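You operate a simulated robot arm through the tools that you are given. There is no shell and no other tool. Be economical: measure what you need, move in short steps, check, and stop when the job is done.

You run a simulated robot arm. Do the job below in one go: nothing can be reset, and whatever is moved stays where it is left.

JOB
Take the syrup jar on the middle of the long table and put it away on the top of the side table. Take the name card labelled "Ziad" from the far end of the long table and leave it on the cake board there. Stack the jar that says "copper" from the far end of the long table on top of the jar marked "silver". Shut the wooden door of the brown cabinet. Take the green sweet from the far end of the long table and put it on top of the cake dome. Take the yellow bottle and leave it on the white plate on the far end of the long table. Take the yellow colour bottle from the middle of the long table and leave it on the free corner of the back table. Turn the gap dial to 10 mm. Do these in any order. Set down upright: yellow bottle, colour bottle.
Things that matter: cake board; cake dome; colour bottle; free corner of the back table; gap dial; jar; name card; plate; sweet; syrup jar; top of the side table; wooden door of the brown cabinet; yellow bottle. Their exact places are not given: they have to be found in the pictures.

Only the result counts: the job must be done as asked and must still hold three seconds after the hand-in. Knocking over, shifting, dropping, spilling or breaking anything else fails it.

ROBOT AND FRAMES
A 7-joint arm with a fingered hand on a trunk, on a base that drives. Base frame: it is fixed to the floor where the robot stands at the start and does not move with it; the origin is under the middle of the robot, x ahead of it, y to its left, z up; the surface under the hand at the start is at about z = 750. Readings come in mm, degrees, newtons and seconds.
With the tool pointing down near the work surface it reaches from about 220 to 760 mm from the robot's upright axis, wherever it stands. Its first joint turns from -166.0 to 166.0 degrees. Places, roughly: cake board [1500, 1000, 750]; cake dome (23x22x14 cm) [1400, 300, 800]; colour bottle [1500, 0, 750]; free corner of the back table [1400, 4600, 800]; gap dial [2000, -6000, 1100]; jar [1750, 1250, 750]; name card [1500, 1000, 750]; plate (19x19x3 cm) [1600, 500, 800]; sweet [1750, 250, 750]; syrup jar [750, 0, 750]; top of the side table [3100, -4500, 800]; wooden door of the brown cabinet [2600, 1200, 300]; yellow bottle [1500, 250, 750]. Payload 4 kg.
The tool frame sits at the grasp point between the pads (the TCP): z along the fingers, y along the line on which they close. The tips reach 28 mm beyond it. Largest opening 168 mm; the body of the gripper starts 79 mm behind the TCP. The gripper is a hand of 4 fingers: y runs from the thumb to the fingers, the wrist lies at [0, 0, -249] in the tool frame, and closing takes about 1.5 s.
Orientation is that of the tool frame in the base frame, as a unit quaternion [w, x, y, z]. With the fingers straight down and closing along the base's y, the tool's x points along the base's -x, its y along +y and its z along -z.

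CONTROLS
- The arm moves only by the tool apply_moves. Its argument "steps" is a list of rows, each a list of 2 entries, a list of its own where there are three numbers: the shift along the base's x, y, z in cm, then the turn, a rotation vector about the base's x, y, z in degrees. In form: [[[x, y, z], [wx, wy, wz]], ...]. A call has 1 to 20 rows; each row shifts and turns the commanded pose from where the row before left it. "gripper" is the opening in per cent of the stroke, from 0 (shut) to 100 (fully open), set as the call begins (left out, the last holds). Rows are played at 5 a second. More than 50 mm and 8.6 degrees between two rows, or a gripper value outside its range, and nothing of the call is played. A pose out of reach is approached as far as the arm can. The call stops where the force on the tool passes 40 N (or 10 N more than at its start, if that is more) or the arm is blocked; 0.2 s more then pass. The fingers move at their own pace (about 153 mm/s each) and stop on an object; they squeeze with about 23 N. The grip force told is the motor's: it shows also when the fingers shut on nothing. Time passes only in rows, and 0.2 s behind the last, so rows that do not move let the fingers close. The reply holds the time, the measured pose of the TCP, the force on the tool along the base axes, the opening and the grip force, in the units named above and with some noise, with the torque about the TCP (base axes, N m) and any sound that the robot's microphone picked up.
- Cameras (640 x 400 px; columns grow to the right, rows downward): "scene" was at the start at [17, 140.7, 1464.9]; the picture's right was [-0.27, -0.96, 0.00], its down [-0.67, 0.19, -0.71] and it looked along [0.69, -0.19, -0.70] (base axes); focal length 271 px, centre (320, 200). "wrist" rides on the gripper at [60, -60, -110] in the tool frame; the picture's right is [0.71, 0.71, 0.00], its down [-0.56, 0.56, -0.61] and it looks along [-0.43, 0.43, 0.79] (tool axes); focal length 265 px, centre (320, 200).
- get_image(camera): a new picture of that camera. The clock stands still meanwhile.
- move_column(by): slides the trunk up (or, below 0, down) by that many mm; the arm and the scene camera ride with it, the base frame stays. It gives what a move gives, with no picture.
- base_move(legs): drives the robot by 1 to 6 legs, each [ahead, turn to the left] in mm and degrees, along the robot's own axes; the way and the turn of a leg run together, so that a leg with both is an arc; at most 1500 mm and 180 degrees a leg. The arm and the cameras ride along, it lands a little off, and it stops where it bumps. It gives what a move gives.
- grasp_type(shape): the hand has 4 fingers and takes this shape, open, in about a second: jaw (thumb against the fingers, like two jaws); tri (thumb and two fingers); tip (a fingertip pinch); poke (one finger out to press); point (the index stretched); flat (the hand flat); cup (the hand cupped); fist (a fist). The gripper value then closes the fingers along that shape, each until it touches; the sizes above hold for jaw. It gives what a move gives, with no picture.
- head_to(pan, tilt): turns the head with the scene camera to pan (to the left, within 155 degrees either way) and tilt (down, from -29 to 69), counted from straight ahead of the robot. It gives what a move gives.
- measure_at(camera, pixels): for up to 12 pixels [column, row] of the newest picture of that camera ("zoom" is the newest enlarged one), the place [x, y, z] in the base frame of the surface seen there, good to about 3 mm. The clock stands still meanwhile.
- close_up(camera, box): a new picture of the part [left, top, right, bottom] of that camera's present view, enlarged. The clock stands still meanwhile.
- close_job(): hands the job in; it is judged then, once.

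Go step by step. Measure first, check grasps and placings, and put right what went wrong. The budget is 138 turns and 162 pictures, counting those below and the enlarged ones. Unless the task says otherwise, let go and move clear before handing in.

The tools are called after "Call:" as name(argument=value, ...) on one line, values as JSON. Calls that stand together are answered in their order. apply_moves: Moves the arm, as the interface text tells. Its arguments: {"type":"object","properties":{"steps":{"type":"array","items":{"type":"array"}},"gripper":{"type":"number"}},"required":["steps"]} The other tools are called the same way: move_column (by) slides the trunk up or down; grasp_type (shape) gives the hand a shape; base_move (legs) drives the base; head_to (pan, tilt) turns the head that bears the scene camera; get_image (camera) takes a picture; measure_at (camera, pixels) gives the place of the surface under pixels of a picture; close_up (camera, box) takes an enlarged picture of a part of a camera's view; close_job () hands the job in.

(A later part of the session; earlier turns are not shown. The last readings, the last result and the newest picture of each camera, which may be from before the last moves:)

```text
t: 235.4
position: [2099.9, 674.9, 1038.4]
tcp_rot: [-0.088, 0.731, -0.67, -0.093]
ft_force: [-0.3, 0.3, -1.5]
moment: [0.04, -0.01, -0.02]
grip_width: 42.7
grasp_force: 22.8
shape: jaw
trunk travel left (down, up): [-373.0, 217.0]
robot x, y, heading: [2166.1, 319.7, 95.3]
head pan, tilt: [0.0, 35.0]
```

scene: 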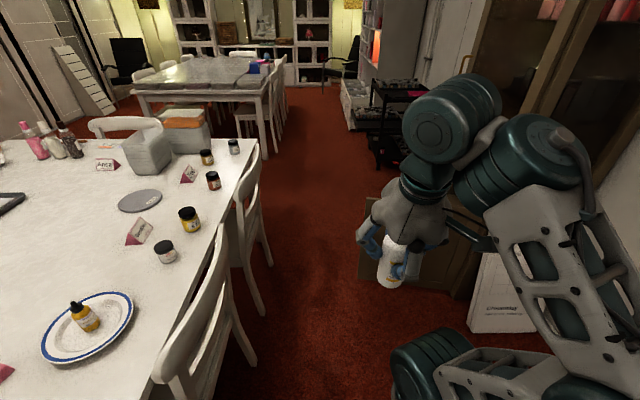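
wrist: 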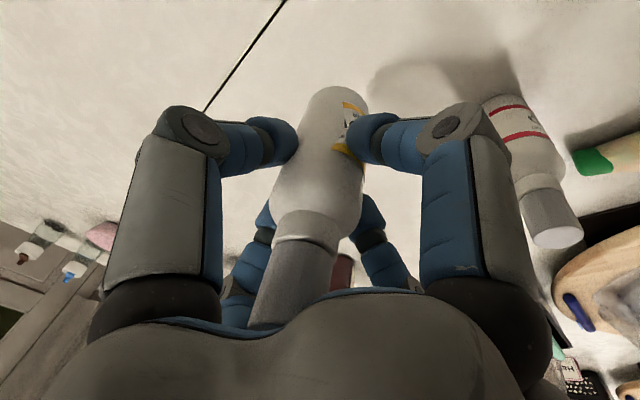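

Call:
base_move(legs=[[400, 0], [0, -5.3]])

Call:
head_to(pan=-10, tilt=60)

Call:
get_image(camera="scene")

```text
t: 238.4
position: [2094.8, 1078.3, 1038.0]
tcp_rot: [0.094, -0.698, 0.704, 0.09]
ft_force: [0.3, 0.2, -1.1]
moment: [0.0, -0.02, 0.01]
grip_width: 42.9
grasp_force: 23.0
shape: jaw
trunk travel left (down, up): [-373.0, 217.0]
robot x, y, heading: [2124.6, 719.3, 90.1]
head pan, tilt: [0.0, 35.0]
```

```text
t: 239.3
position: [2095.0, 1079.8, 1039.5]
tcp_rot: [0.094, -0.699, 0.704, 0.089]
ft_force: [-0.1, 0.7, -1.9]
moment: [-0.03, -0.01, 0.01]
grip_width: 42.8
grasp_force: 22.3
shape: jaw
trunk travel left (down, up): [-373.0, 217.0]
robot x, y, heading: [2124.5, 720.2, 90.1]
head pan, tilt: [-10.0, 60.0]
```

```text
64 pictures are left
```

scene: 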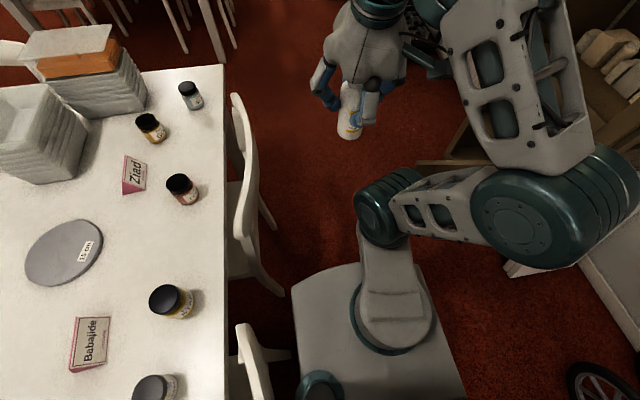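

Call:
measure_at(camera="scene", pixels=[[420, 164], [283, 292], [271, 228], [290, 356], [250, 200], [255, 150], [440, 165], [262, 360], [298, 290], [462, 390]])

```text
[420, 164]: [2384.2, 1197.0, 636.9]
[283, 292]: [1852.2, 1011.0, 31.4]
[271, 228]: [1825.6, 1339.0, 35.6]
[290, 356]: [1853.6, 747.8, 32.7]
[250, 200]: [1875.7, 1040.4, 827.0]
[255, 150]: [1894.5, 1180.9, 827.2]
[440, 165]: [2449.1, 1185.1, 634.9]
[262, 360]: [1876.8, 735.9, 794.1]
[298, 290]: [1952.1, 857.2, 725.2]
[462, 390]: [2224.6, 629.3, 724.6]
```

Margins are ~45 mm each side at x=2125. Drive straight through.

Call:
base_move(legs=[[700, 0]])

Call:
base_move(legs=[[600, 0]])

Call:
head_to(pan=15, tilt=30)

Call:
get_image(camera="scene")

```text
t: 243.2
position: [2099.2, 1786.6, 1039.4]
tcp_rot: [0.094, -0.696, 0.706, 0.089]
ft_force: [-0.1, -0.2, -1.0]
moment: [0.03, -0.01, -0.02]
grip_width: 42.8
grasp_force: 23.1
shape: jaw
trunk travel left (down, up): [-373.0, 217.0]
robot x, y, heading: [2127.2, 1429.6, 89.4]
head pan, tilt: [-10.0, 60.0]
```

```text
t: 246.6
position: [2100.8, 2386.3, 1040.0]
tcp_rot: [0.094, -0.697, 0.705, 0.089]
ft_force: [-0.4, -0.7, -1.6]
moment: [0.01, 0.02, 0.01]
grip_width: 42.8
grasp_force: 23.0
shape: jaw
trunk travel left (down, up): [-373.0, 217.0]
robot x, y, heading: [2134.4, 2028.2, 89.8]
head pan, tilt: [-10.0, 60.0]
```

```text
t: 247.5
position: [2100.8, 2386.4, 1039.2]
tcp_rot: [0.094, -0.696, 0.706, 0.089]
ft_force: [-0.3, -1.0, -1.1]
moment: [0.0, 0.0, 0.01]
grip_width: 43.1
grasp_force: 22.5
shape: jaw
trunk travel left (down, up): [-373.0, 217.0]
robot x, y, heading: [2131.6, 2029.4, 89.8]
head pan, tilt: [15.0, 30.0]
```

```text
63 pictures are left
```

scene: 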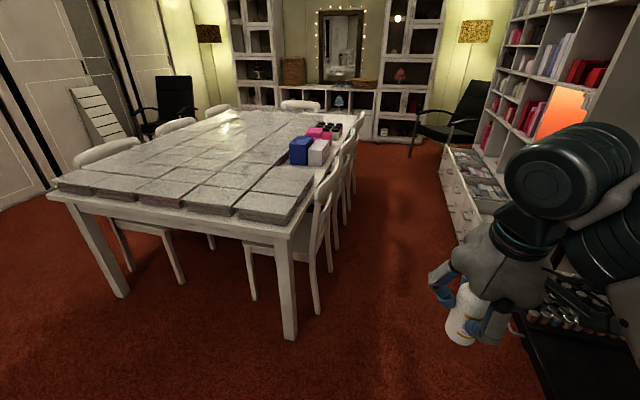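

The back table is full of stacked boxes; the free corner should be at its far right (350,117). Zoom and measure.

Call:
close_up(camera="scene", box=[240, 85, 400, 195])

Call:
measure_at(camera="scene", pixels=[[348, 118], [355, 113], [335, 113], [312, 118], [318, 150], [300, 145], [330, 165], [350, 185], [358, 155], [440, 200], [60, 190], [265, 215]])

```text
3.64 times, centred on (320, 140) of scene
```

zoom: 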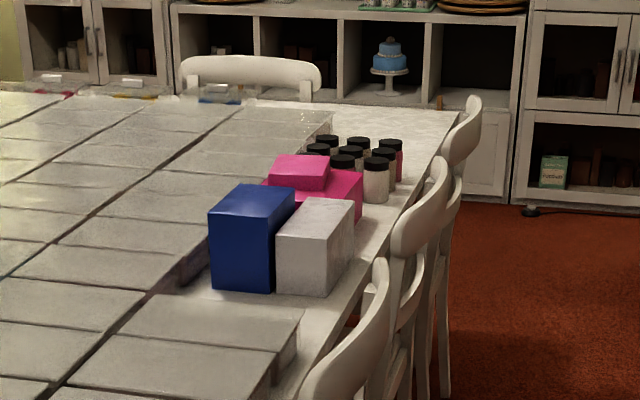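

```text
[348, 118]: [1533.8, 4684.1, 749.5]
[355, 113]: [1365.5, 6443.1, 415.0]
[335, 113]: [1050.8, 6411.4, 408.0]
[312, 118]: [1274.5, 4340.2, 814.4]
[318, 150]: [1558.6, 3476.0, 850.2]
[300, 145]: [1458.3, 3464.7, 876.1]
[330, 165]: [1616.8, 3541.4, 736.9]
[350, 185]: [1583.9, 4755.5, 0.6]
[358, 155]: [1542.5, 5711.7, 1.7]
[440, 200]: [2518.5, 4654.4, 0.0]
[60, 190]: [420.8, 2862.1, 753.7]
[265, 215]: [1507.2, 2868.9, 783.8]
```

The free corner is the far-right one, around (1400,4650). I drive up beside it.

Call:
base_move(legs=[[1500, 0], [1050, 0]])

Call:
head_to(pan=80, tilt=42)

Call:
get_image(camera="scene")

```text
t: 260.0
position: [2105.0, 4950.6, 1038.7]
tcp_rot: [0.094, -0.698, 0.705, 0.09]
ft_force: [-0.1, -0.1, -1.7]
moment: [0.03, 0.0, -0.02]
grip_width: 42.5
grasp_force: 22.6
shape: jaw
trunk travel left (down, up): [-373.0, 217.0]
robot x, y, heading: [2138.3, 4592.4, 89.9]
head pan, tilt: [15.0, 30.0]
```

```text
t: 261.4
position: [2105.2, 4949.9, 1038.9]
tcp_rot: [0.094, -0.697, 0.706, 0.09]
ft_force: [-0.6, -0.6, -1.4]
moment: [-0.02, -0.01, 0.01]
grip_width: 42.9
grasp_force: 23.2
shape: jaw
trunk travel left (down, up): [-373.0, 217.0]
robot x, y, heading: [2133.4, 4593.7, 90.0]
head pan, tilt: [80.0, 42.0]
```

```text
61 pictures are left
```

scene: 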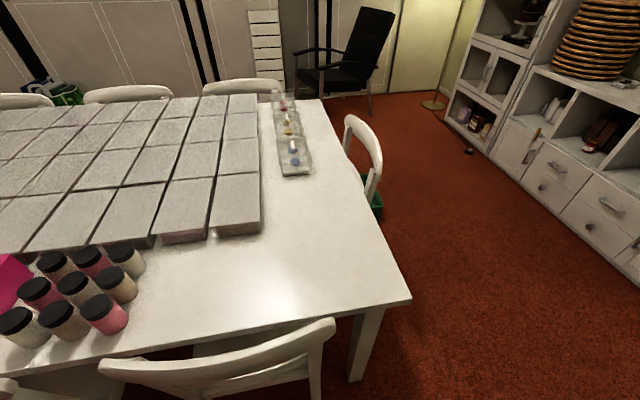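

The free corner surface lies around (310,265). Measure it and the chair.

Call:
measure_at(camera="scene", pixels=[[310, 265], [405, 297], [260, 270], [240, 225], [300, 165], [330, 325], [120, 362], [318, 390], [230, 325], [125, 310], [340, 220], [358, 375]])

```text
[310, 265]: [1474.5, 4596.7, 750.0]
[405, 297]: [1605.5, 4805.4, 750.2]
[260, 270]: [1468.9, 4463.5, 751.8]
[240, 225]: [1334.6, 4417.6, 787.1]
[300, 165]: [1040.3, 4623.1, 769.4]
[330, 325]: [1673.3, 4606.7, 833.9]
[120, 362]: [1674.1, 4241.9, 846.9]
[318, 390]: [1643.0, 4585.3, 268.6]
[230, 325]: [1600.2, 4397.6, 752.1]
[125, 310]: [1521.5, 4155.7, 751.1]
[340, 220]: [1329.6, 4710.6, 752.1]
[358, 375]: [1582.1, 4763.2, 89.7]
```

Free area: x 1370–1600, y 4450–4800, z=751. I'll place at (1450,4650). Position the base facing it.

Call:
base_move(legs=[[110, 0], [0, 90], [60, 0]])

Call:
head_to(pan=10, tilt=50)

Call:
get_image(camera="scene")

```text
t: 267.0
position: [1719.3, 4661.8, 1038.2]
tcp_rot: [-0.002, 0.991, 0.005, -0.13]
ft_force: [-0.5, -0.1, -1.3]
moment: [-0.03, 0.0, 0.0]
grip_width: 42.9
grasp_force: 22.7
shape: jaw
trunk travel left (down, up): [-373.0, 217.0]
robot x, y, heading: [2073.8, 4699.7, -179.0]
head pan, tilt: [80.0, 42.0]
```

```text
t: 268.4
position: [1719.7, 4662.2, 1039.0]
tcp_rot: [-0.002, 0.992, 0.003, -0.13]
ft_force: [0.0, -0.2, -1.4]
moment: [0.01, -0.02, 0.02]
grip_width: 42.7
grasp_force: 22.7
shape: jaw
trunk travel left (down, up): [-373.0, 217.0]
robot x, y, heading: [2075.5, 4700.6, -178.9]
head pan, tilt: [10.0, 50.0]
```

```text
60 pictures are left
```

scene: 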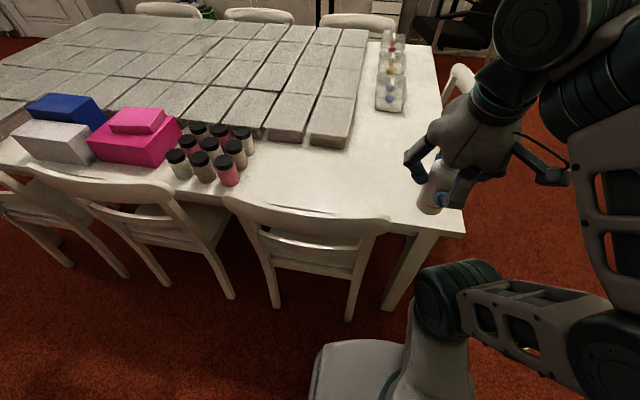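

Call:
apply_moves(steps=[[[-4.5, -0.2, 0], [0, 0, 0]], [[-4.5, -0.2, 0], [0, 0, 0]], [[-4.5, -0.2, 0], [0, 0, 0]], [[-4.5, -0.2, -2], [0, 0, 0]], [[-4.5, -0.2, -2], [0, 0, 0]], [[-4.5, -0.2, -2], [0, 0, 0]], [[0, 0, -4], [0, 0, 0]], [[0, 0, -4], [0, 0, 0]], [[0, 0, -3.5], [0, 0, 0]]])

Call:
close_up(camera="scene", box=[300, 30, 480, 190])

Call:
get_image(camera="wrist")

```text
t: 270.4
position: [1449.7, 4649.4, 863.2]
tcp_rot: [-0.002, 0.991, 0.005, -0.13]
ft_force: [0.8, 1.1, -1.0]
moment: [-0.07, -0.01, 0.04]
grip_width: 42.6
grasp_force: 22.7
shape: jaw
trunk travel left (down, up): [-373.0, 217.0]
robot x, y, heading: [2077.8, 4699.5, -178.9]
head pan, tilt: [10.0, 50.0]
```

```text
2.50 times, centred on (390, 110) of scene
```

zoom: 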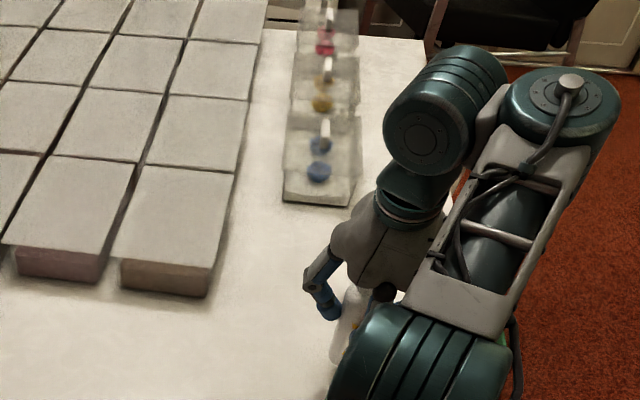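

```text
58 pictures are left
```

wrist: 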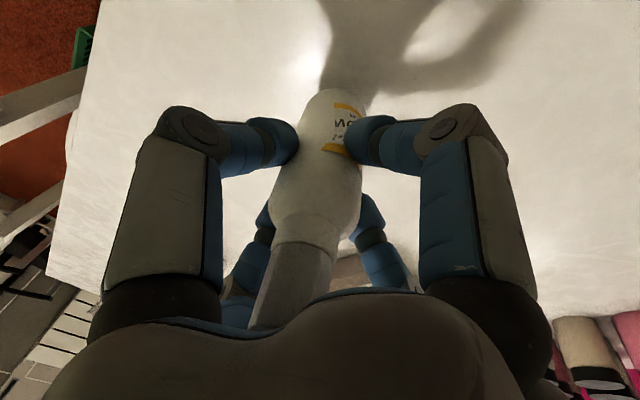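

Bottle appears in the same attitude as when grasped upright. Lower until contact.

Call:
apply_moves(steps=[[[0, 0, -1.5], [0, 0, 0]], [[0, 0, -0.5], [0, 0, 0]], [[0, 0, -0.2], [0, 0, 0]], [[0, 0, 0], [0, 0, 0]]])

Call:
apply_moves(steps=[[[0, 0, -0.15], [0, 0, 0]], [[0, 0, -0.1], [0, 0, 0]]])

```text
t: 271.4
position: [1450.4, 4648.9, 841.3]
tcp_rot: [-0.002, 0.991, 0.005, -0.13]
ft_force: [0.4, 0.0, -1.1]
moment: [0.0, 0.0, 0.02]
grip_width: 42.1
grasp_force: 22.8
shape: jaw
trunk travel left (down, up): [-373.0, 217.0]
robot x, y, heading: [2075.1, 4702.4, -179.1]
head pan, tilt: [10.0, 50.0]
```

```text
t: 272.0
position: [1450.7, 4650.8, 838.2]
tcp_rot: [-0.002, 0.992, 0.004, -0.129]
ft_force: [0.5, 0.2, -1.5]
moment: [-0.03, -0.02, -0.02]
grip_width: 42.3
grasp_force: 22.9
shape: jaw
trunk travel left (down, up): [-373.0, 217.0]
robot x, y, heading: [2078.2, 4702.2, -178.8]
head pan, tilt: [10.0, 50.0]
```

Call:
apply_moves(steps=[[[0, 0, -0.15], [0, 0, 0]], [[0, 0, 0], [0, 0, 0]]])

```text
t: 272.6
position: [1449.3, 4649.3, 837.8]
tcp_rot: [-0.002, 0.991, 0.004, -0.13]
ft_force: [-0.6, 0.7, 2.6]
moment: [0.02, 0.01, 0.0]
grip_width: 42.4
grasp_force: 23.1
shape: jaw
trunk travel left (down, up): [-373.0, 217.0]
robot x, y, heading: [2075.0, 4702.0, -178.8]
head pan, tilt: [10.0, 50.0]
```

Contact. Open gently and rise vertically.

Call:
apply_moves(gripper=48, steps=[[[0, 0, -0.05], [0, 0, 0]], [[0, 0, 0], [0, 0, 0]], [[0, 0, 0], [0, 0, 0]], [[0, 0, 0], [0, 0, 0]], [[0, 0, 3], [0, 0, 0]], [[0, 0, 4], [0, 0, 0]], [[0, 0, 4], [0, 0, 0]], [[1, 0, 4], [0, 0, 0]]])

Call:
get_image(camera="wrist")

```text
t: 274.4
position: [1459.3, 4651.3, 986.5]
tcp_rot: [-0.002, 0.992, 0.003, -0.13]
ft_force: [0.6, -1.0, 0.3]
moment: [0.05, -0.02, -0.02]
grip_width: 80.5
grasp_force: 0.1
shape: jaw
trunk travel left (down, up): [-373.0, 217.0]
robot x, y, heading: [2077.6, 4699.8, -178.9]
head pan, tilt: [10.0, 50.0]
```

```text
57 pictures are left
```

wrist: 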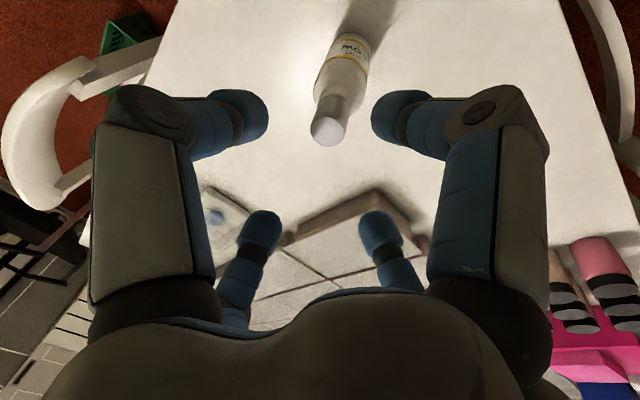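

Colour bottle stands upright on the free corner. I retract the arm, pull in, and drive back toward the long table.

Call:
apply_moves(steps=[[[4.5, 0, 1.5], [0, -7.5, 0]], [[4.5, 0, 1.5], [0, -7.5, 0]], [[4.5, 0, 1.5], [0, 0, 0]], [[4.5, 0, 1.5], [0, 0, 0]], [[4.5, 0, 0], [0, 0, 0]], [[4.5, 0, 0], [0, 0, 0]]])

Call:
get_image(camera="scene")

Call:
base_move(legs=[[-90, 0], [0, 90]])

```text
t: 275.8
position: [1728.8, 4651.9, 1046.7]
tcp_rot: [-0.002, 1.0, 0.002, 0.001]
ft_force: [0.0, -1.5, 0.0]
moment: [0.1, 0.03, 0.01]
grip_width: 80.4
grasp_force: 0.0
shape: jaw
trunk travel left (down, up): [-373.0, 217.0]
robot x, y, heading: [2075.7, 4702.5, -179.1]
head pan, tilt: [10.0, 50.0]
```

```text
56 pictures are left
```

scene: 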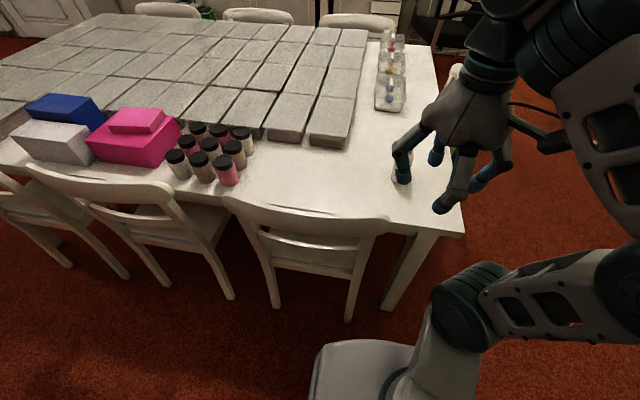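

```text
t: 280.8
position: [2222.5, 4355.4, 1047.5]
tcp_rot: [-0.002, 0.696, 0.718, 0.0]
ft_force: [-0.2, 0.2, -0.4]
moment: [-0.02, -0.01, 0.02]
grip_width: 80.6
grasp_force: 0.1
shape: jaw
trunk travel left (down, up): [-373.0, 217.0]
robot x, y, heading: [2167.4, 4699.9, -87.8]
head pan, tilt: [10.0, 50.0]
```

Heading back. I'll shut the door from this side by hooking its outer face with the arm over its top. Drive to about y≈1950.

Call:
base_move(legs=[[0, -2.2], [1500, 0], [1200, 0]])

Call:
head_to(pan=25, tilt=45)

Call:
get_image(camera="scene")

```text
t: 294.5
position: [2172.0, 1608.5, 1047.3]
tcp_rot: [-0.001, 0.717, 0.697, -0.001]
ft_force: [0.6, -0.3, -0.2]
moment: [-0.02, 0.0, -0.04]
grip_width: 80.4
grasp_force: 0.1
shape: jaw
trunk travel left (down, up): [-373.0, 217.0]
robot x, y, heading: [2135.7, 1956.3, -90.8]
head pan, tilt: [10.0, 50.0]
```

```text
t: 295.3
position: [2171.8, 1608.0, 1047.5]
tcp_rot: [-0.002, 0.717, 0.697, -0.001]
ft_force: [0.0, -0.3, 0.2]
moment: [0.01, 0.03, 0.01]
grip_width: 80.4
grasp_force: 0.1
shape: jaw
trunk travel left (down, up): [-373.0, 217.0]
robot x, y, heading: [2139.1, 1958.6, -91.3]
head pan, tilt: [25.0, 45.0]
```

```text
55 pictures are left
```

scene: 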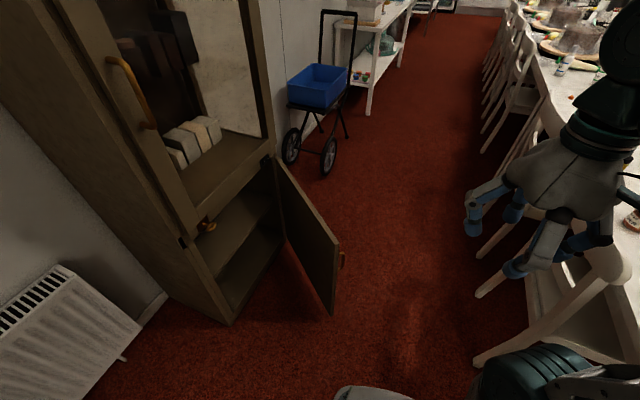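

The door and cabinet are clear in view. Measure door corners, hinge and cabinet front.

Call:
measure_at(camera="scene", pixels=[[333, 243], [331, 308], [280, 163], [285, 235], [188, 245], [230, 320], [342, 258], [207, 224], [310, 220], [270, 145], [240, 290], [325, 310]])

Call:
close_up(camera="scene", box=[170, 130, 370, 330])

```text
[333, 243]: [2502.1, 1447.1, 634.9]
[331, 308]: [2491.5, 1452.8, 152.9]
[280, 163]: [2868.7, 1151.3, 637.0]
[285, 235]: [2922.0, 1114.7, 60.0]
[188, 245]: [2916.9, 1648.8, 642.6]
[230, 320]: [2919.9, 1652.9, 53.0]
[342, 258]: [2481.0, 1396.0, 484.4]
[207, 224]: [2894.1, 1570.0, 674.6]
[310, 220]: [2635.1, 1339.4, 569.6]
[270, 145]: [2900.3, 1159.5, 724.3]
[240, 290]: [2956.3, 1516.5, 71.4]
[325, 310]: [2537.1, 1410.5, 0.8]
```

```text
2.00 times, centred on (270, 230) of scene
```

zoom: 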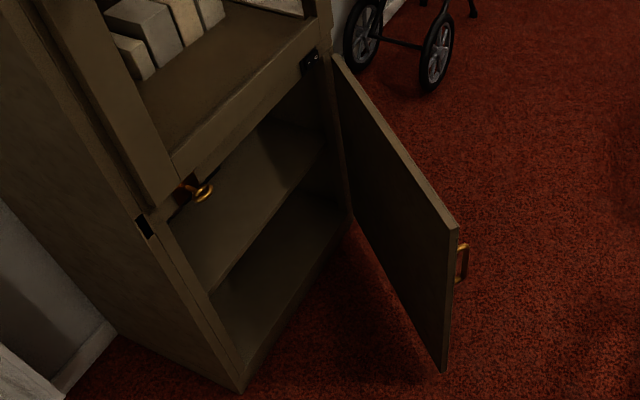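

The door now stands part-closed (free edge at (2502,1447), hinge ≈(2890,1150)). I move nearer and lower the trunk to push it shut from its outer face.

Call:
base_move(legs=[[0, 76], [215, 0], [0, -48]])

Call:
move_column(by=-230)

Call:
head_to(pan=10, tilt=50)

Call:
get_image(camera="scene")

```text
t: 302.5
position: [2545.2, 1613.2, 1046.9]
tcp_rot: [-0.001, 0.525, 0.851, -0.001]
ft_force: [0.2, 0.2, 0.1]
moment: [0.03, -0.03, 0.03]
grip_width: 80.7
grasp_force: 0.1
shape: jaw
trunk travel left (down, up): [-373.0, 217.0]
robot x, y, heading: [2348.8, 1905.3, -62.6]
head pan, tilt: [25.0, 45.0]
```

```text
t: 304.9
position: [2544.0, 1614.5, 818.4]
tcp_rot: [-0.002, 0.525, 0.851, -0.001]
ft_force: [-0.2, -0.8, 0.2]
moment: [-0.01, 0.01, -0.03]
grip_width: 80.8
grasp_force: 0.1
shape: jaw
trunk travel left (down, up): [-143.0, 447.0]
robot x, y, heading: [2350.0, 1904.7, -62.7]
head pan, tilt: [25.0, 45.0]
```

```text
t: 305.6
position: [2545.1, 1614.1, 818.1]
tcp_rot: [-0.002, 0.524, 0.851, -0.001]
ft_force: [0.4, 0.4, -0.1]
moment: [0.0, -0.01, -0.02]
grip_width: 80.8
grasp_force: 0.2
shape: jaw
trunk travel left (down, up): [-143.0, 447.0]
robot x, y, heading: [2349.1, 1902.6, -62.9]
head pan, tilt: [10.0, 50.0]
```

```text
53 pictures are left
```

scene: 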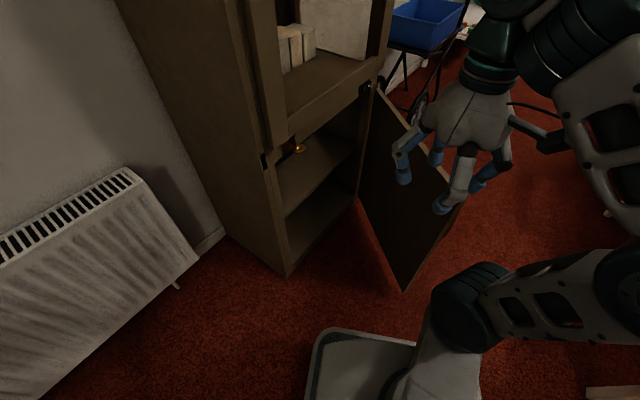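

Close the fingers, move over the door top to its outer side at (2548,1300), then lower to z≈570.

Call:
apply_moves(gripper=0, steps=[[[0, -4.5, 0], [0, 0, 0]], [[0, -4.5, 0], [0, 0, 0]], [[0, -4.5, 0], [0, 0, 0]], [[0, -4.5, 0], [0, 0, 0]], [[0, -4.5, 0], [0, 0, 0]], [[0, -4.5, 0], [0, 0, 0]], [[0, -4.4, 0], [0, 0, 0]]])

Call:
get_image(camera="scene")

```text
t: 307.2
position: [2533.9, 1377.8, 814.5]
tcp_rot: [-0.001, 0.524, 0.851, -0.001]
ft_force: [0.1, 0.6, 0.2]
moment: [-0.01, 0.03, -0.04]
grip_width: 0.0
grasp_force: 23.3
shape: jaw
out of reach, approached as far as the arm can: row 5, 6, 7
trunk travel left (down, up): [-143.0, 447.0]
robot x, y, heading: [2347.8, 1907.7, -63.0]
head pan, tilt: [10.0, 50.0]
```

```text
52 pictures are left
```

scene: 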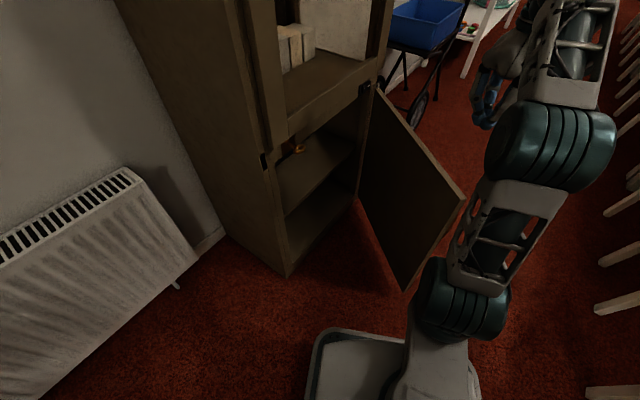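

Reach is short; I drive 80 mm ahead, which carries the hand further past the door, then lower it.

Call:
base_move(legs=[[80, 0]])

Call:
apply_moves(steps=[[[-1, -1, -4], [0, 0, 0]], [[0, 0, -4.5], [0, 0, 0]], [[0, 0, -4.5], [0, 0, 0]], [[0, 0, -4.5], [0, 0, 0]], [[0, 0, -4.5], [0, 0, 0]], [[0, 0, -2], [0, 0, 0]]])

Call:
get_image(camera="scene")

```text
t: 308.3
position: [2570.6, 1306.3, 814.6]
tcp_rot: [-0.001, 0.524, 0.852, -0.001]
ft_force: [0.0, 0.2, 0.4]
moment: [-0.01, -0.01, 0.0]
grip_width: 0.1
grasp_force: 23.5
shape: jaw
trunk travel left (down, up): [-143.0, 447.0]
robot x, y, heading: [2386.0, 1834.9, -62.9]
head pan, tilt: [10.0, 50.0]
```

```text
t: 309.7
position: [2559.1, 1298.9, 571.3]
tcp_rot: [0.0, 0.524, 0.852, -0.002]
ft_force: [0.6, -0.2, 0.1]
moment: [-0.01, 0.0, 0.02]
grip_width: 0.2
grasp_force: 22.9
shape: jaw
trunk travel left (down, up): [-143.0, 447.0]
robot x, y, heading: [2386.8, 1832.4, -62.8]
head pan, tilt: [10.0, 50.0]
```

```text
51 pictures are left
```

scene: 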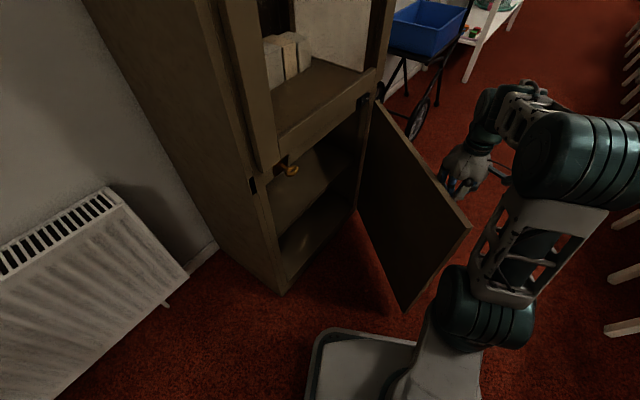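

Hand is on the outer side. Push along an arc about the hinge, first half.

Call:
apply_moves(steps=[[[2.0, 3.9, 0], [0, 0, 0]], [[2.6, 3.7, 0], [0, 0, 0]], [[3.0, 3.3, 0], [0, 0, 0]], [[3.3, 2.9, 0], [0, 0, 0]], [[3.7, 2.5, 0], [0, 0, 0]]])

Call:
get_image(camera="scene")

```text
t: 310.9
position: [2707.8, 1458.2, 573.4]
tcp_rot: [-0.001, 0.524, 0.851, -0.001]
ft_force: [0.4, 0.6, -0.3]
moment: [0.0, 0.02, -0.01]
grip_width: 0.1
grasp_force: 22.7
shape: jaw
trunk travel left (down, up): [-143.0, 447.0]
robot x, y, heading: [2383.9, 1836.6, -62.9]
head pan, tilt: [10.0, 50.0]
```

```text
50 pictures are left
```

scene: 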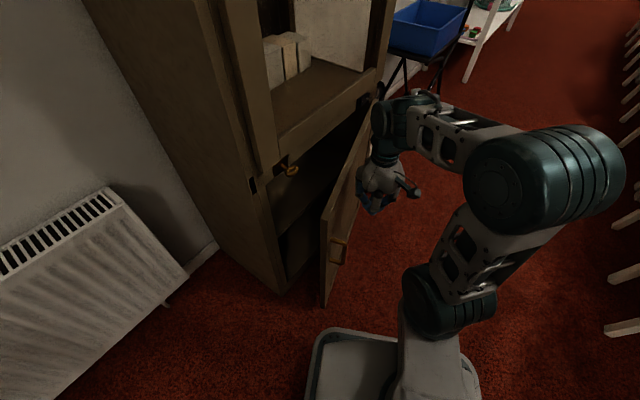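

The door follows nicely. Continue the arc to shut it.

Call:
apply_moves(steps=[[[4.0, 2.0, 0], [0, 0, 0]], [[4.2, 1.5, 0], [0, 0, 0]], [[4.2, 1.0, 0], [0, 0, 0]], [[2.0, 0.3, 0], [0, 0, 0]]])

Call:
get_image(camera="scene")

```text
t: 311.9
position: [2851.9, 1508.2, 574.1]
tcp_rot: [-0.001, 0.525, 0.851, -0.001]
ft_force: [-0.7, 0.4, 0.7]
moment: [0.01, -0.05, 0.02]
grip_width: 0.1
grasp_force: 23.0
shape: jaw
trunk travel left (down, up): [-143.0, 447.0]
robot x, y, heading: [2384.5, 1832.2, -62.8]
head pan, tilt: [10.0, 50.0]
```

```text
49 pictures are left
```

scene: 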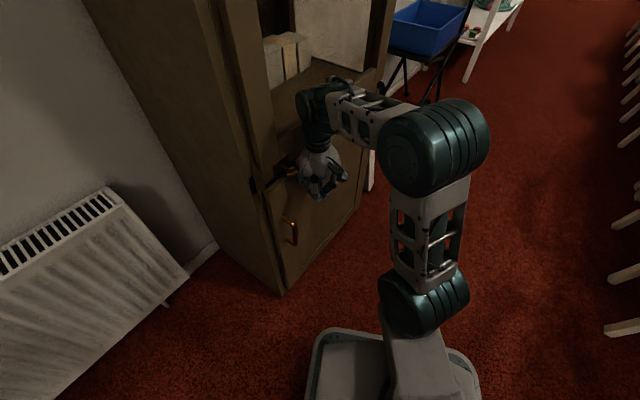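

Nearly shut. Push further +x until it resists.

Call:
apply_moves(steps=[[[1, 0, 0], [0, 0, 0]], [[1, 0, 0], [0, 0, 0]], [[1, 0, 0], [0, 0, 0]], [[0.7, 0, 0], [0, 0, 0]], [[0.5, 0, 0], [0, 0, 0]]])

Call:
get_image(camera="scene")

Call:
close_up(camera="scene", box=[230, 120, 400, 300])

```text
t: 312.3
position: [2852.5, 1507.9, 573.8]
tcp_rot: [-0.011, 0.525, 0.851, -0.003]
ft_force: [-16.5, 3.4, 5.2]
moment: [-0.12, -1.43, 0.54]
grip_width: 0.1
grasp_force: 22.6
shape: jaw
trunk travel left (down, up): [-143.0, 447.0]
robot x, y, heading: [2388.4, 1834.9, -63.0]
head pan, tilt: [10.0, 50.0]
stopped in row 2: the force on the tool passed its limit at 51 N (the readings are from after the stop); the commanded pose is now the measured one
```

```text
48 pictures are left
```

scene: 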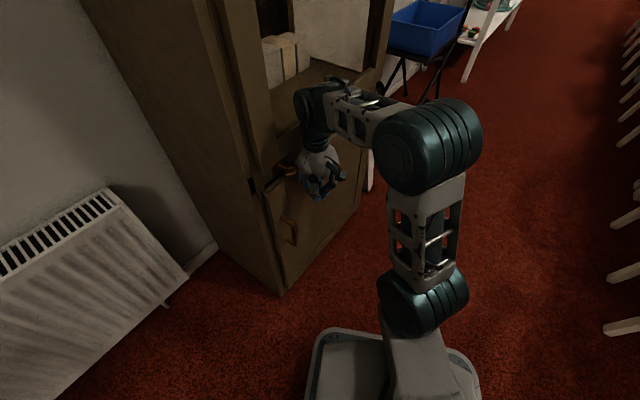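

```text
2.22 times, centred on (315, 210) of scene
```

zoom: 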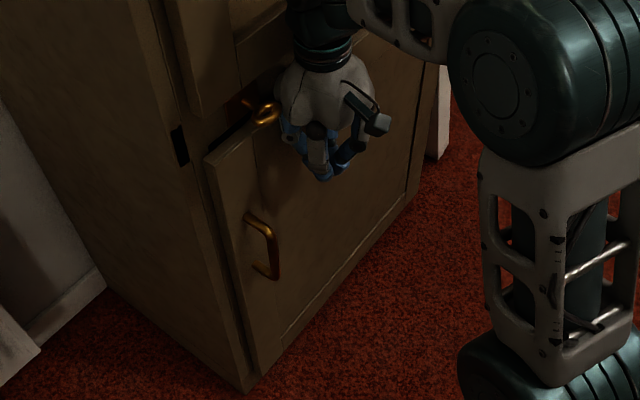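

It stopped with force. I back off and check whether the door is flush.

Call:
apply_moves(steps=[[[-2, 0, 0], [0, 0, 0]], [[-4, 0, 0], [0, 0, 0]], [[-4, 0, 0], [0, 0, 0]], [[-4, 0, 2], [0, 0, 0]], [[-2, 0, 4], [0, 0, 0]], [[0, 0, 4.5], [0, 0, 0]]])

Call:
close_up(camera="scene", box=[230, 110, 400, 310])

Call:
measure_at(camera="zoom", pixels=[[240, 180], [270, 330], [330, 200], [400, 170], [350, 280], [222, 220], [250, 360], [232, 300], [262, 112], [300, 120]])

```text
t: 313.7
position: [2692.6, 1505.7, 680.7]
tcp_rot: [-0.01, 0.524, 0.852, -0.003]
ft_force: [0.9, -0.8, 0.1]
moment: [0.04, 0.02, 0.0]
grip_width: 0.1
grasp_force: 23.0
shape: jaw
trunk travel left (down, up): [-143.0, 447.0]
robot x, y, heading: [2385.0, 1834.7, -63.0]
head pan, tilt: [10.0, 50.0]
```

```text
2.00 times, centred on (315, 210) of scene
```

zoom: 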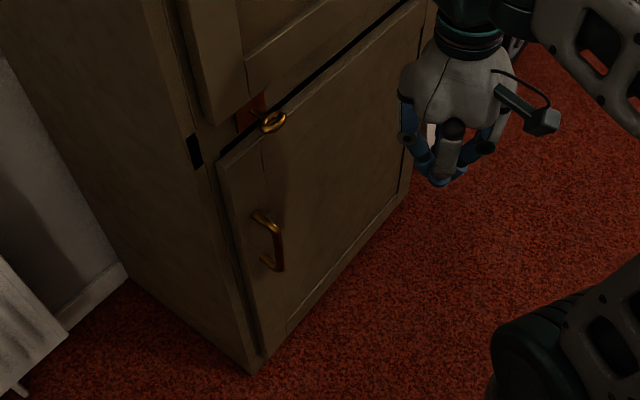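

```text
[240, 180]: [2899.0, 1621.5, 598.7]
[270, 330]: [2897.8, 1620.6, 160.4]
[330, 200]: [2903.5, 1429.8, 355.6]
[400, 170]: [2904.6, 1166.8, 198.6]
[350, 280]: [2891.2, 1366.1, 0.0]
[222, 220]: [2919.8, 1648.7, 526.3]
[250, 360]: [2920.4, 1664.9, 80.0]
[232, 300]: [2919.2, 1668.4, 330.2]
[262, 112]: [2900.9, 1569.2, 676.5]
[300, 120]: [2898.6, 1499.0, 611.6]
```

Door face is flush (x≈2899–2904 along its width): shut. Raise arm and column, then drive to the table facing the copper jar and card.

Call:
move_column(by=230)

Call:
apply_moves(gripper=45, steps=[[[-3, 2, 3], [0, 0, 0]], [[-3, 2, 3], [0, 0, 0]], [[-2, 2, 3], [0, 0, 0]], [[0, 0, 4], [0, 0, 0]]])

Call:
base_move(legs=[[0, -31.5], [706, 0], [0, -85.5], [185, 0]])

Call:
head_to(pan=10, tilt=45)

Call:
get_image(camera="scene")

```text
t: 316.2
position: [2693.6, 1504.4, 907.1]
tcp_rot: [-0.009, 0.525, 0.851, -0.002]
ft_force: [-1.0, 0.6, 0.0]
moment: [0.01, 0.03, 0.02]
grip_width: 0.0
grasp_force: 23.1
shape: jaw
trunk travel left (down, up): [-373.0, 217.0]
robot x, y, heading: [2384.2, 1833.9, -62.8]
head pan, tilt: [10.0, 50.0]
```

```text
t: 317.2
position: [2618.2, 1558.9, 1038.7]
tcp_rot: [-0.01, 0.525, 0.851, -0.003]
ft_force: [-0.6, 0.1, -0.4]
moment: [-0.02, -0.01, 0.03]
grip_width: 75.3
grasp_force: 0.1
shape: jaw
out of reach, approached as far as the arm can: row 1
trunk travel left (down, up): [-373.0, 217.0]
robot x, y, heading: [2386.2, 1832.5, -62.9]
head pan, tilt: [10.0, 50.0]
```

```text
t: 327.5
position: [1776.1, 1027.5, 1028.5]
tcp_rot: [-0.007, 1.0, 0.007, 0.014]
ft_force: [-0.8, 0.2, 0.1]
moment: [0.02, -0.04, 0.02]
grip_width: 75.5
grasp_force: 0.0
shape: jaw
trunk travel left (down, up): [-373.0, 217.0]
robot x, y, heading: [2148.9, 1122.4, -178.4]
head pan, tilt: [10.0, 50.0]
stopped in leg 4: the robot was blocked; the commanded pose is now the measured one
```

```text
t: 328.2
position: [1777.4, 1027.3, 1030.2]
tcp_rot: [-0.007, 1.0, 0.007, 0.014]
ft_force: [-0.2, 0.3, -0.4]
moment: [-0.01, 0.0, 0.01]
grip_width: 76.0
grasp_force: 0.1
shape: jaw
trunk travel left (down, up): [-373.0, 217.0]
robot x, y, heading: [2146.0, 1120.3, -179.2]
head pan, tilt: [10.0, 45.0]
```

```text
45 pictures are left
```

scene: 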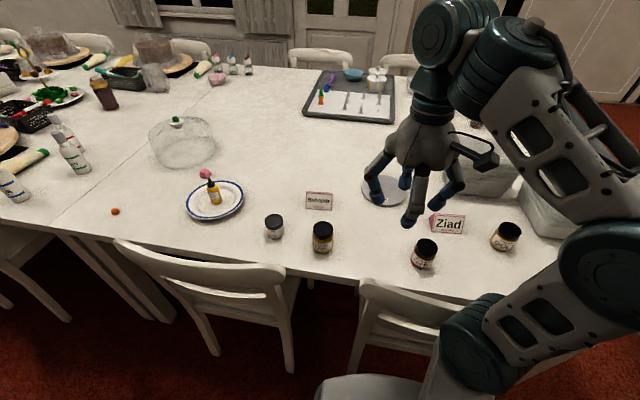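

The last leg was blocked just before its end; I back off a little and check the chair hasn't shifted.

Call:
base_move(legs=[[-15, 0]])

Call:
head_to(pan=0, tilt=62)

Call:
get_image(camera="scene")

```text
t: 329.0
position: [1790.3, 1027.6, 1029.4]
tcp_rot: [-0.008, 1.0, 0.007, 0.014]
ft_force: [0.3, 0.0, -0.4]
moment: [-0.01, 0.05, 0.01]
grip_width: 75.5
grasp_force: 0.0
shape: jaw
trunk travel left (down, up): [-373.0, 217.0]
robot x, y, heading: [2160.3, 1120.5, -179.1]
head pan, tilt: [10.0, 45.0]
```

```text
t: 329.8
position: [1779.2, 1027.8, 1022.7]
tcp_rot: [-0.009, 1.0, 0.007, 0.019]
ft_force: [0.8, -0.4, 0.0]
moment: [0.0, 0.03, 0.0]
grip_width: 75.8
grasp_force: 0.0
shape: jaw
trunk travel left (down, up): [-373.0, 217.0]
robot x, y, heading: [2161.4, 1117.4, -178.8]
head pan, tilt: [0.0, 62.0]
```

```text
44 pictures are left
```

scene: 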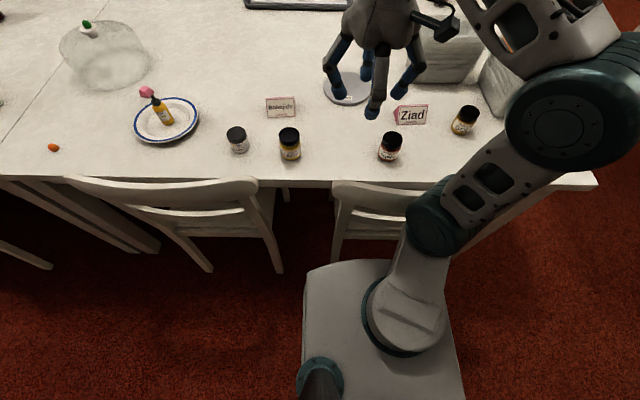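

Call:
measure_at(camera="scene", pixels=[[345, 188], [385, 190], [250, 185], [100, 183], [335, 262], [278, 270], [210, 268], [305, 275], [390, 262], [388, 140], [410, 114], [465, 112]])

```text
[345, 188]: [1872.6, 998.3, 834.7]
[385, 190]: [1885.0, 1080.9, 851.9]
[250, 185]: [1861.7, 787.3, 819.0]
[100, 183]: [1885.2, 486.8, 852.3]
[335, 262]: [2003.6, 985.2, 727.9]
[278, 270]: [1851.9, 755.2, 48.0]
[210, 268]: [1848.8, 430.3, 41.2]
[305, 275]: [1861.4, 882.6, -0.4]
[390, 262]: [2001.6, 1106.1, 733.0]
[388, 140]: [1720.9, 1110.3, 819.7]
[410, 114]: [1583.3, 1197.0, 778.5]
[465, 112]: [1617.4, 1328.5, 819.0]
```

Chairs are unchanged. Now hover over the copper jar (≈(1713,1107)).

Call:
apply_moves(gripper=56, steps=[[[-3, 4, 0], [0, -1, 0]], [[-3, 4, 0], [0, -1, 0]], [[0, 0, -4], [0, 0, 0]], [[0, 0, -4], [0, 0, 0]], [[0, 0, -4], [0, 0, 0]]])

Call:
get_image(camera="wrist")

```text
t: 331.0
position: [1708.0, 1111.3, 895.4]
tcp_rot: [-0.006, 0.999, 0.013, 0.043]
ft_force: [-1.5, 3.3, -1.4]
moment: [-0.38, -0.15, -0.04]
grip_width: 93.8
grasp_force: 0.0
shape: jaw
trunk travel left (down, up): [-373.0, 217.0]
robot x, y, heading: [2160.7, 1118.6, -179.0]
head pan, tilt: [0.0, 62.0]
```

```text
43 pictures are left
```

wrist: 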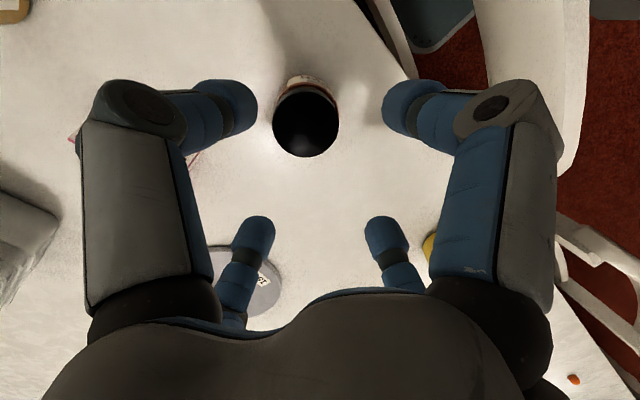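

A small unexpected force; I re-read it and measure the jar lid.

Call:
measure_at(camera="wrist", pixels=[[306, 125], [276, 125], [336, 125], [306, 95], [306, 152], [300, 80]])

Call:
apply_moves(steps=[[[0, 0, 0], [0, 2.5, 0]], [[0, 0, 0], [0, 2.5, 0]]])

Call:
get_image(camera="scene")

```text
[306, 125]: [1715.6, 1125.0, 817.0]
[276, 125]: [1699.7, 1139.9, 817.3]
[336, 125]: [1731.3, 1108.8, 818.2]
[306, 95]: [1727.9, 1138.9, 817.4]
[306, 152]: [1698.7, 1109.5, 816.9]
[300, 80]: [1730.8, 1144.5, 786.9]
```

```text
t: 331.6
position: [1711.9, 1112.6, 899.4]
tcp_rot: [-0.006, 1.0, 0.007, -0.003]
ft_force: [-0.2, -0.6, 0.6]
moment: [0.0, -0.02, 0.02]
grip_width: 94.1
grasp_force: 0.1
shape: jaw
trunk travel left (down, up): [-373.0, 217.0]
robot x, y, heading: [2159.1, 1122.2, -179.0]
head pan, tilt: [0.0, 62.0]
```

```text
42 pictures are left
```

scene: 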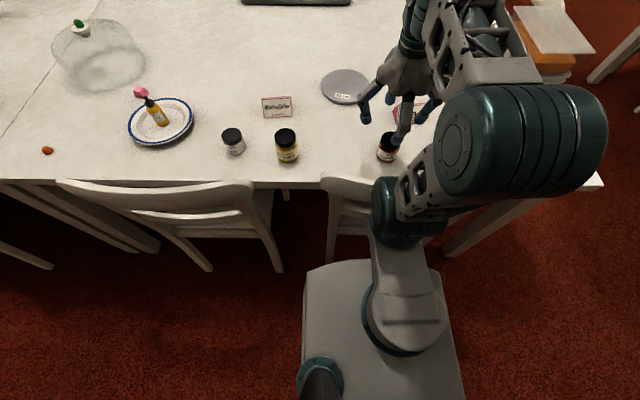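

I check how close the elbow is to the chair back.

Call:
measure_at(camera="scene", pixels=[[378, 195], [395, 240], [372, 215], [345, 188], [362, 182], [410, 245]])

```text
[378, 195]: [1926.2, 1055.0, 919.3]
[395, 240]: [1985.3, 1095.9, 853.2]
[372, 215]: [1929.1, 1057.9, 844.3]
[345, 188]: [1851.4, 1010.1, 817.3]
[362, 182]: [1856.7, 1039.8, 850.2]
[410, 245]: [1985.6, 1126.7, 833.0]
```

The elbow passes within 30 mm of the chair back. I raise the trunk 130 mm for clearance, then return over the jar.

Call:
move_column(by=130)

Call:
apply_moves(steps=[[[0.2, 0.6, -4.5], [0, 0, 0]], [[0, 0.3, -4.5], [0, 0, 0]], [[0, 0, -4], [0, 0, 0]]])

Call:
get_image(camera="wrist")

Call:
measure_at(camera="wrist", pixels=[[312, 130], [283, 130], [341, 130], [312, 105], [312, 155]])

Call:
get_image(camera="scene")

```text
t: 333.1
position: [1711.1, 1111.3, 1030.1]
tcp_rot: [-0.006, 1.0, 0.007, -0.003]
ft_force: [0.0, 0.4, -0.4]
moment: [0.04, -0.04, -0.01]
grip_width: 93.9
grasp_force: 0.1
shape: jaw
trunk travel left (down, up): [-503.0, 87.0]
robot x, y, heading: [2158.0, 1122.4, -178.9]
head pan, tilt: [0.0, 62.0]
```

```text
t: 333.9
position: [1713.2, 1121.6, 899.1]
tcp_rot: [-0.006, 1.0, 0.007, -0.002]
ft_force: [-0.7, 0.2, -0.4]
moment: [-0.03, -0.03, -0.02]
grip_width: 94.0
grasp_force: 0.1
shape: jaw
trunk travel left (down, up): [-503.0, 87.0]
robot x, y, heading: [2160.6, 1121.8, -178.8]
head pan, tilt: [0.0, 62.0]
```

```text
41 pictures are left
```

wrist: 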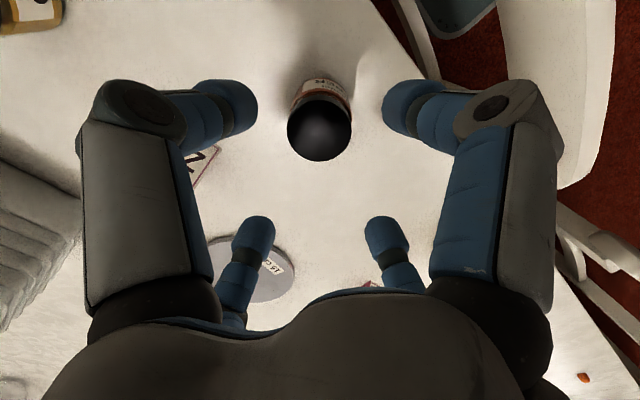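

```text
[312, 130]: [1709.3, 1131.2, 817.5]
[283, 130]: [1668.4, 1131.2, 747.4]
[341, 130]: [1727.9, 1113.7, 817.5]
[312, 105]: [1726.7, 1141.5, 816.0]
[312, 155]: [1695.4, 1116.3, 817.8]
```

```text
40 pictures are left
```

scene: 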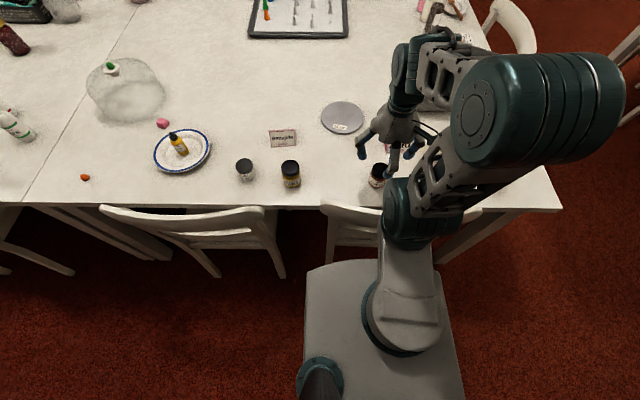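

Lid centre ≈(1715,1126), top 817. Descend to z≈787 and grasp.

Call:
apply_moves(steps=[[[0.2, 0.4, -4], [0, 0, 0]], [[0, 0, -4], [0, 0, 0]], [[0, 0, -3.2], [0, 0, 0]], [[0, 0, 0], [0, 0, 0]]])

Call:
get_image(camera="wrist")

```text
t: 334.9
position: [1716.0, 1125.7, 787.6]
tcp_rot: [-0.006, 1.0, 0.006, -0.002]
ft_force: [0.2, -0.7, -1.1]
moment: [0.0, 0.0, 0.03]
grip_width: 93.9
grasp_force: 0.1
shape: jaw
trunk travel left (down, up): [-503.0, 87.0]
robot x, y, heading: [2161.4, 1120.8, -179.0]
head pan, tilt: [0.0, 62.0]
```

```text
39 pictures are left
```

wrist: 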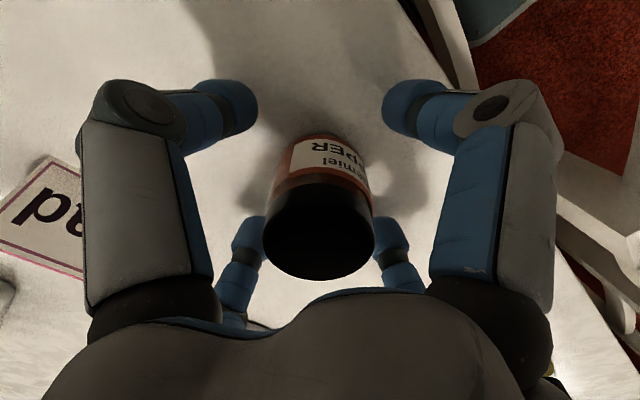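

It reads "…PPER". Close, lift, and move toward the silver jar (≈(1712,1440)).

Call:
apply_moves(gripper=0, steps=[[[0, 0, 0], [0, 0, 0]], [[0, 0, 0], [0, 0, 0]], [[0, 0, 0], [0, 0, 0]], [[0, 0, 0], [0, 0, 0]], [[0, 0, 0], [0, 0, 0]], [[0, 0, 0], [0, 0, 0]], [[0, 0, 4], [0, 0, 0]], [[0, 0, 4.5], [0, 0, 0]], [[0, 0, 4.5], [0, 0, 0]], [[0, 4.5, 0], [0, 0, 0]], [[0, 4.5, 0], [0, 0, 0]], [[0, 4.5, 0], [0, 0, 0]], [[0, 4.5, 0], [0, 0, 0]]])

Call:
get_image(camera="wrist")

Call:
head_to(pan=-30, tilt=45)

Call:
get_image(camera="scene")

```text
t: 337.7
position: [1716.5, 1307.7, 918.0]
tcp_rot: [-0.006, 1.0, 0.007, -0.003]
ft_force: [-0.7, -0.3, -0.9]
moment: [0.02, -0.01, -0.02]
grip_width: 46.5
grasp_force: 23.6
shape: jaw
trunk travel left (down, up): [-503.0, 87.0]
robot x, y, heading: [2157.4, 1122.4, -178.9]
head pan, tilt: [0.0, 62.0]
```

```text
38 pictures are left
```

wrist: 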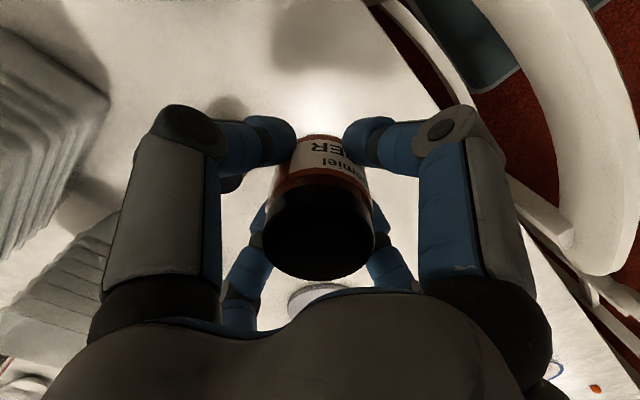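

```text
t: 338.7
position: [1715.0, 1306.1, 918.1]
tcp_rot: [-0.006, 1.0, 0.006, -0.002]
ft_force: [-0.4, -0.2, -1.1]
moment: [0.01, 0.02, 0.0]
grip_width: 46.5
grasp_force: 23.1
shape: jaw
trunk travel left (down, up): [-503.0, 87.0]
robot x, y, heading: [2160.7, 1123.2, -179.0]
head pan, tilt: [-30.0, 45.0]
```

```text
37 pictures are left
```

scene: 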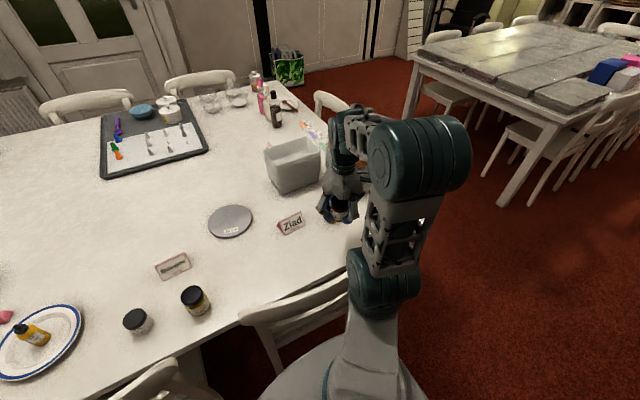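

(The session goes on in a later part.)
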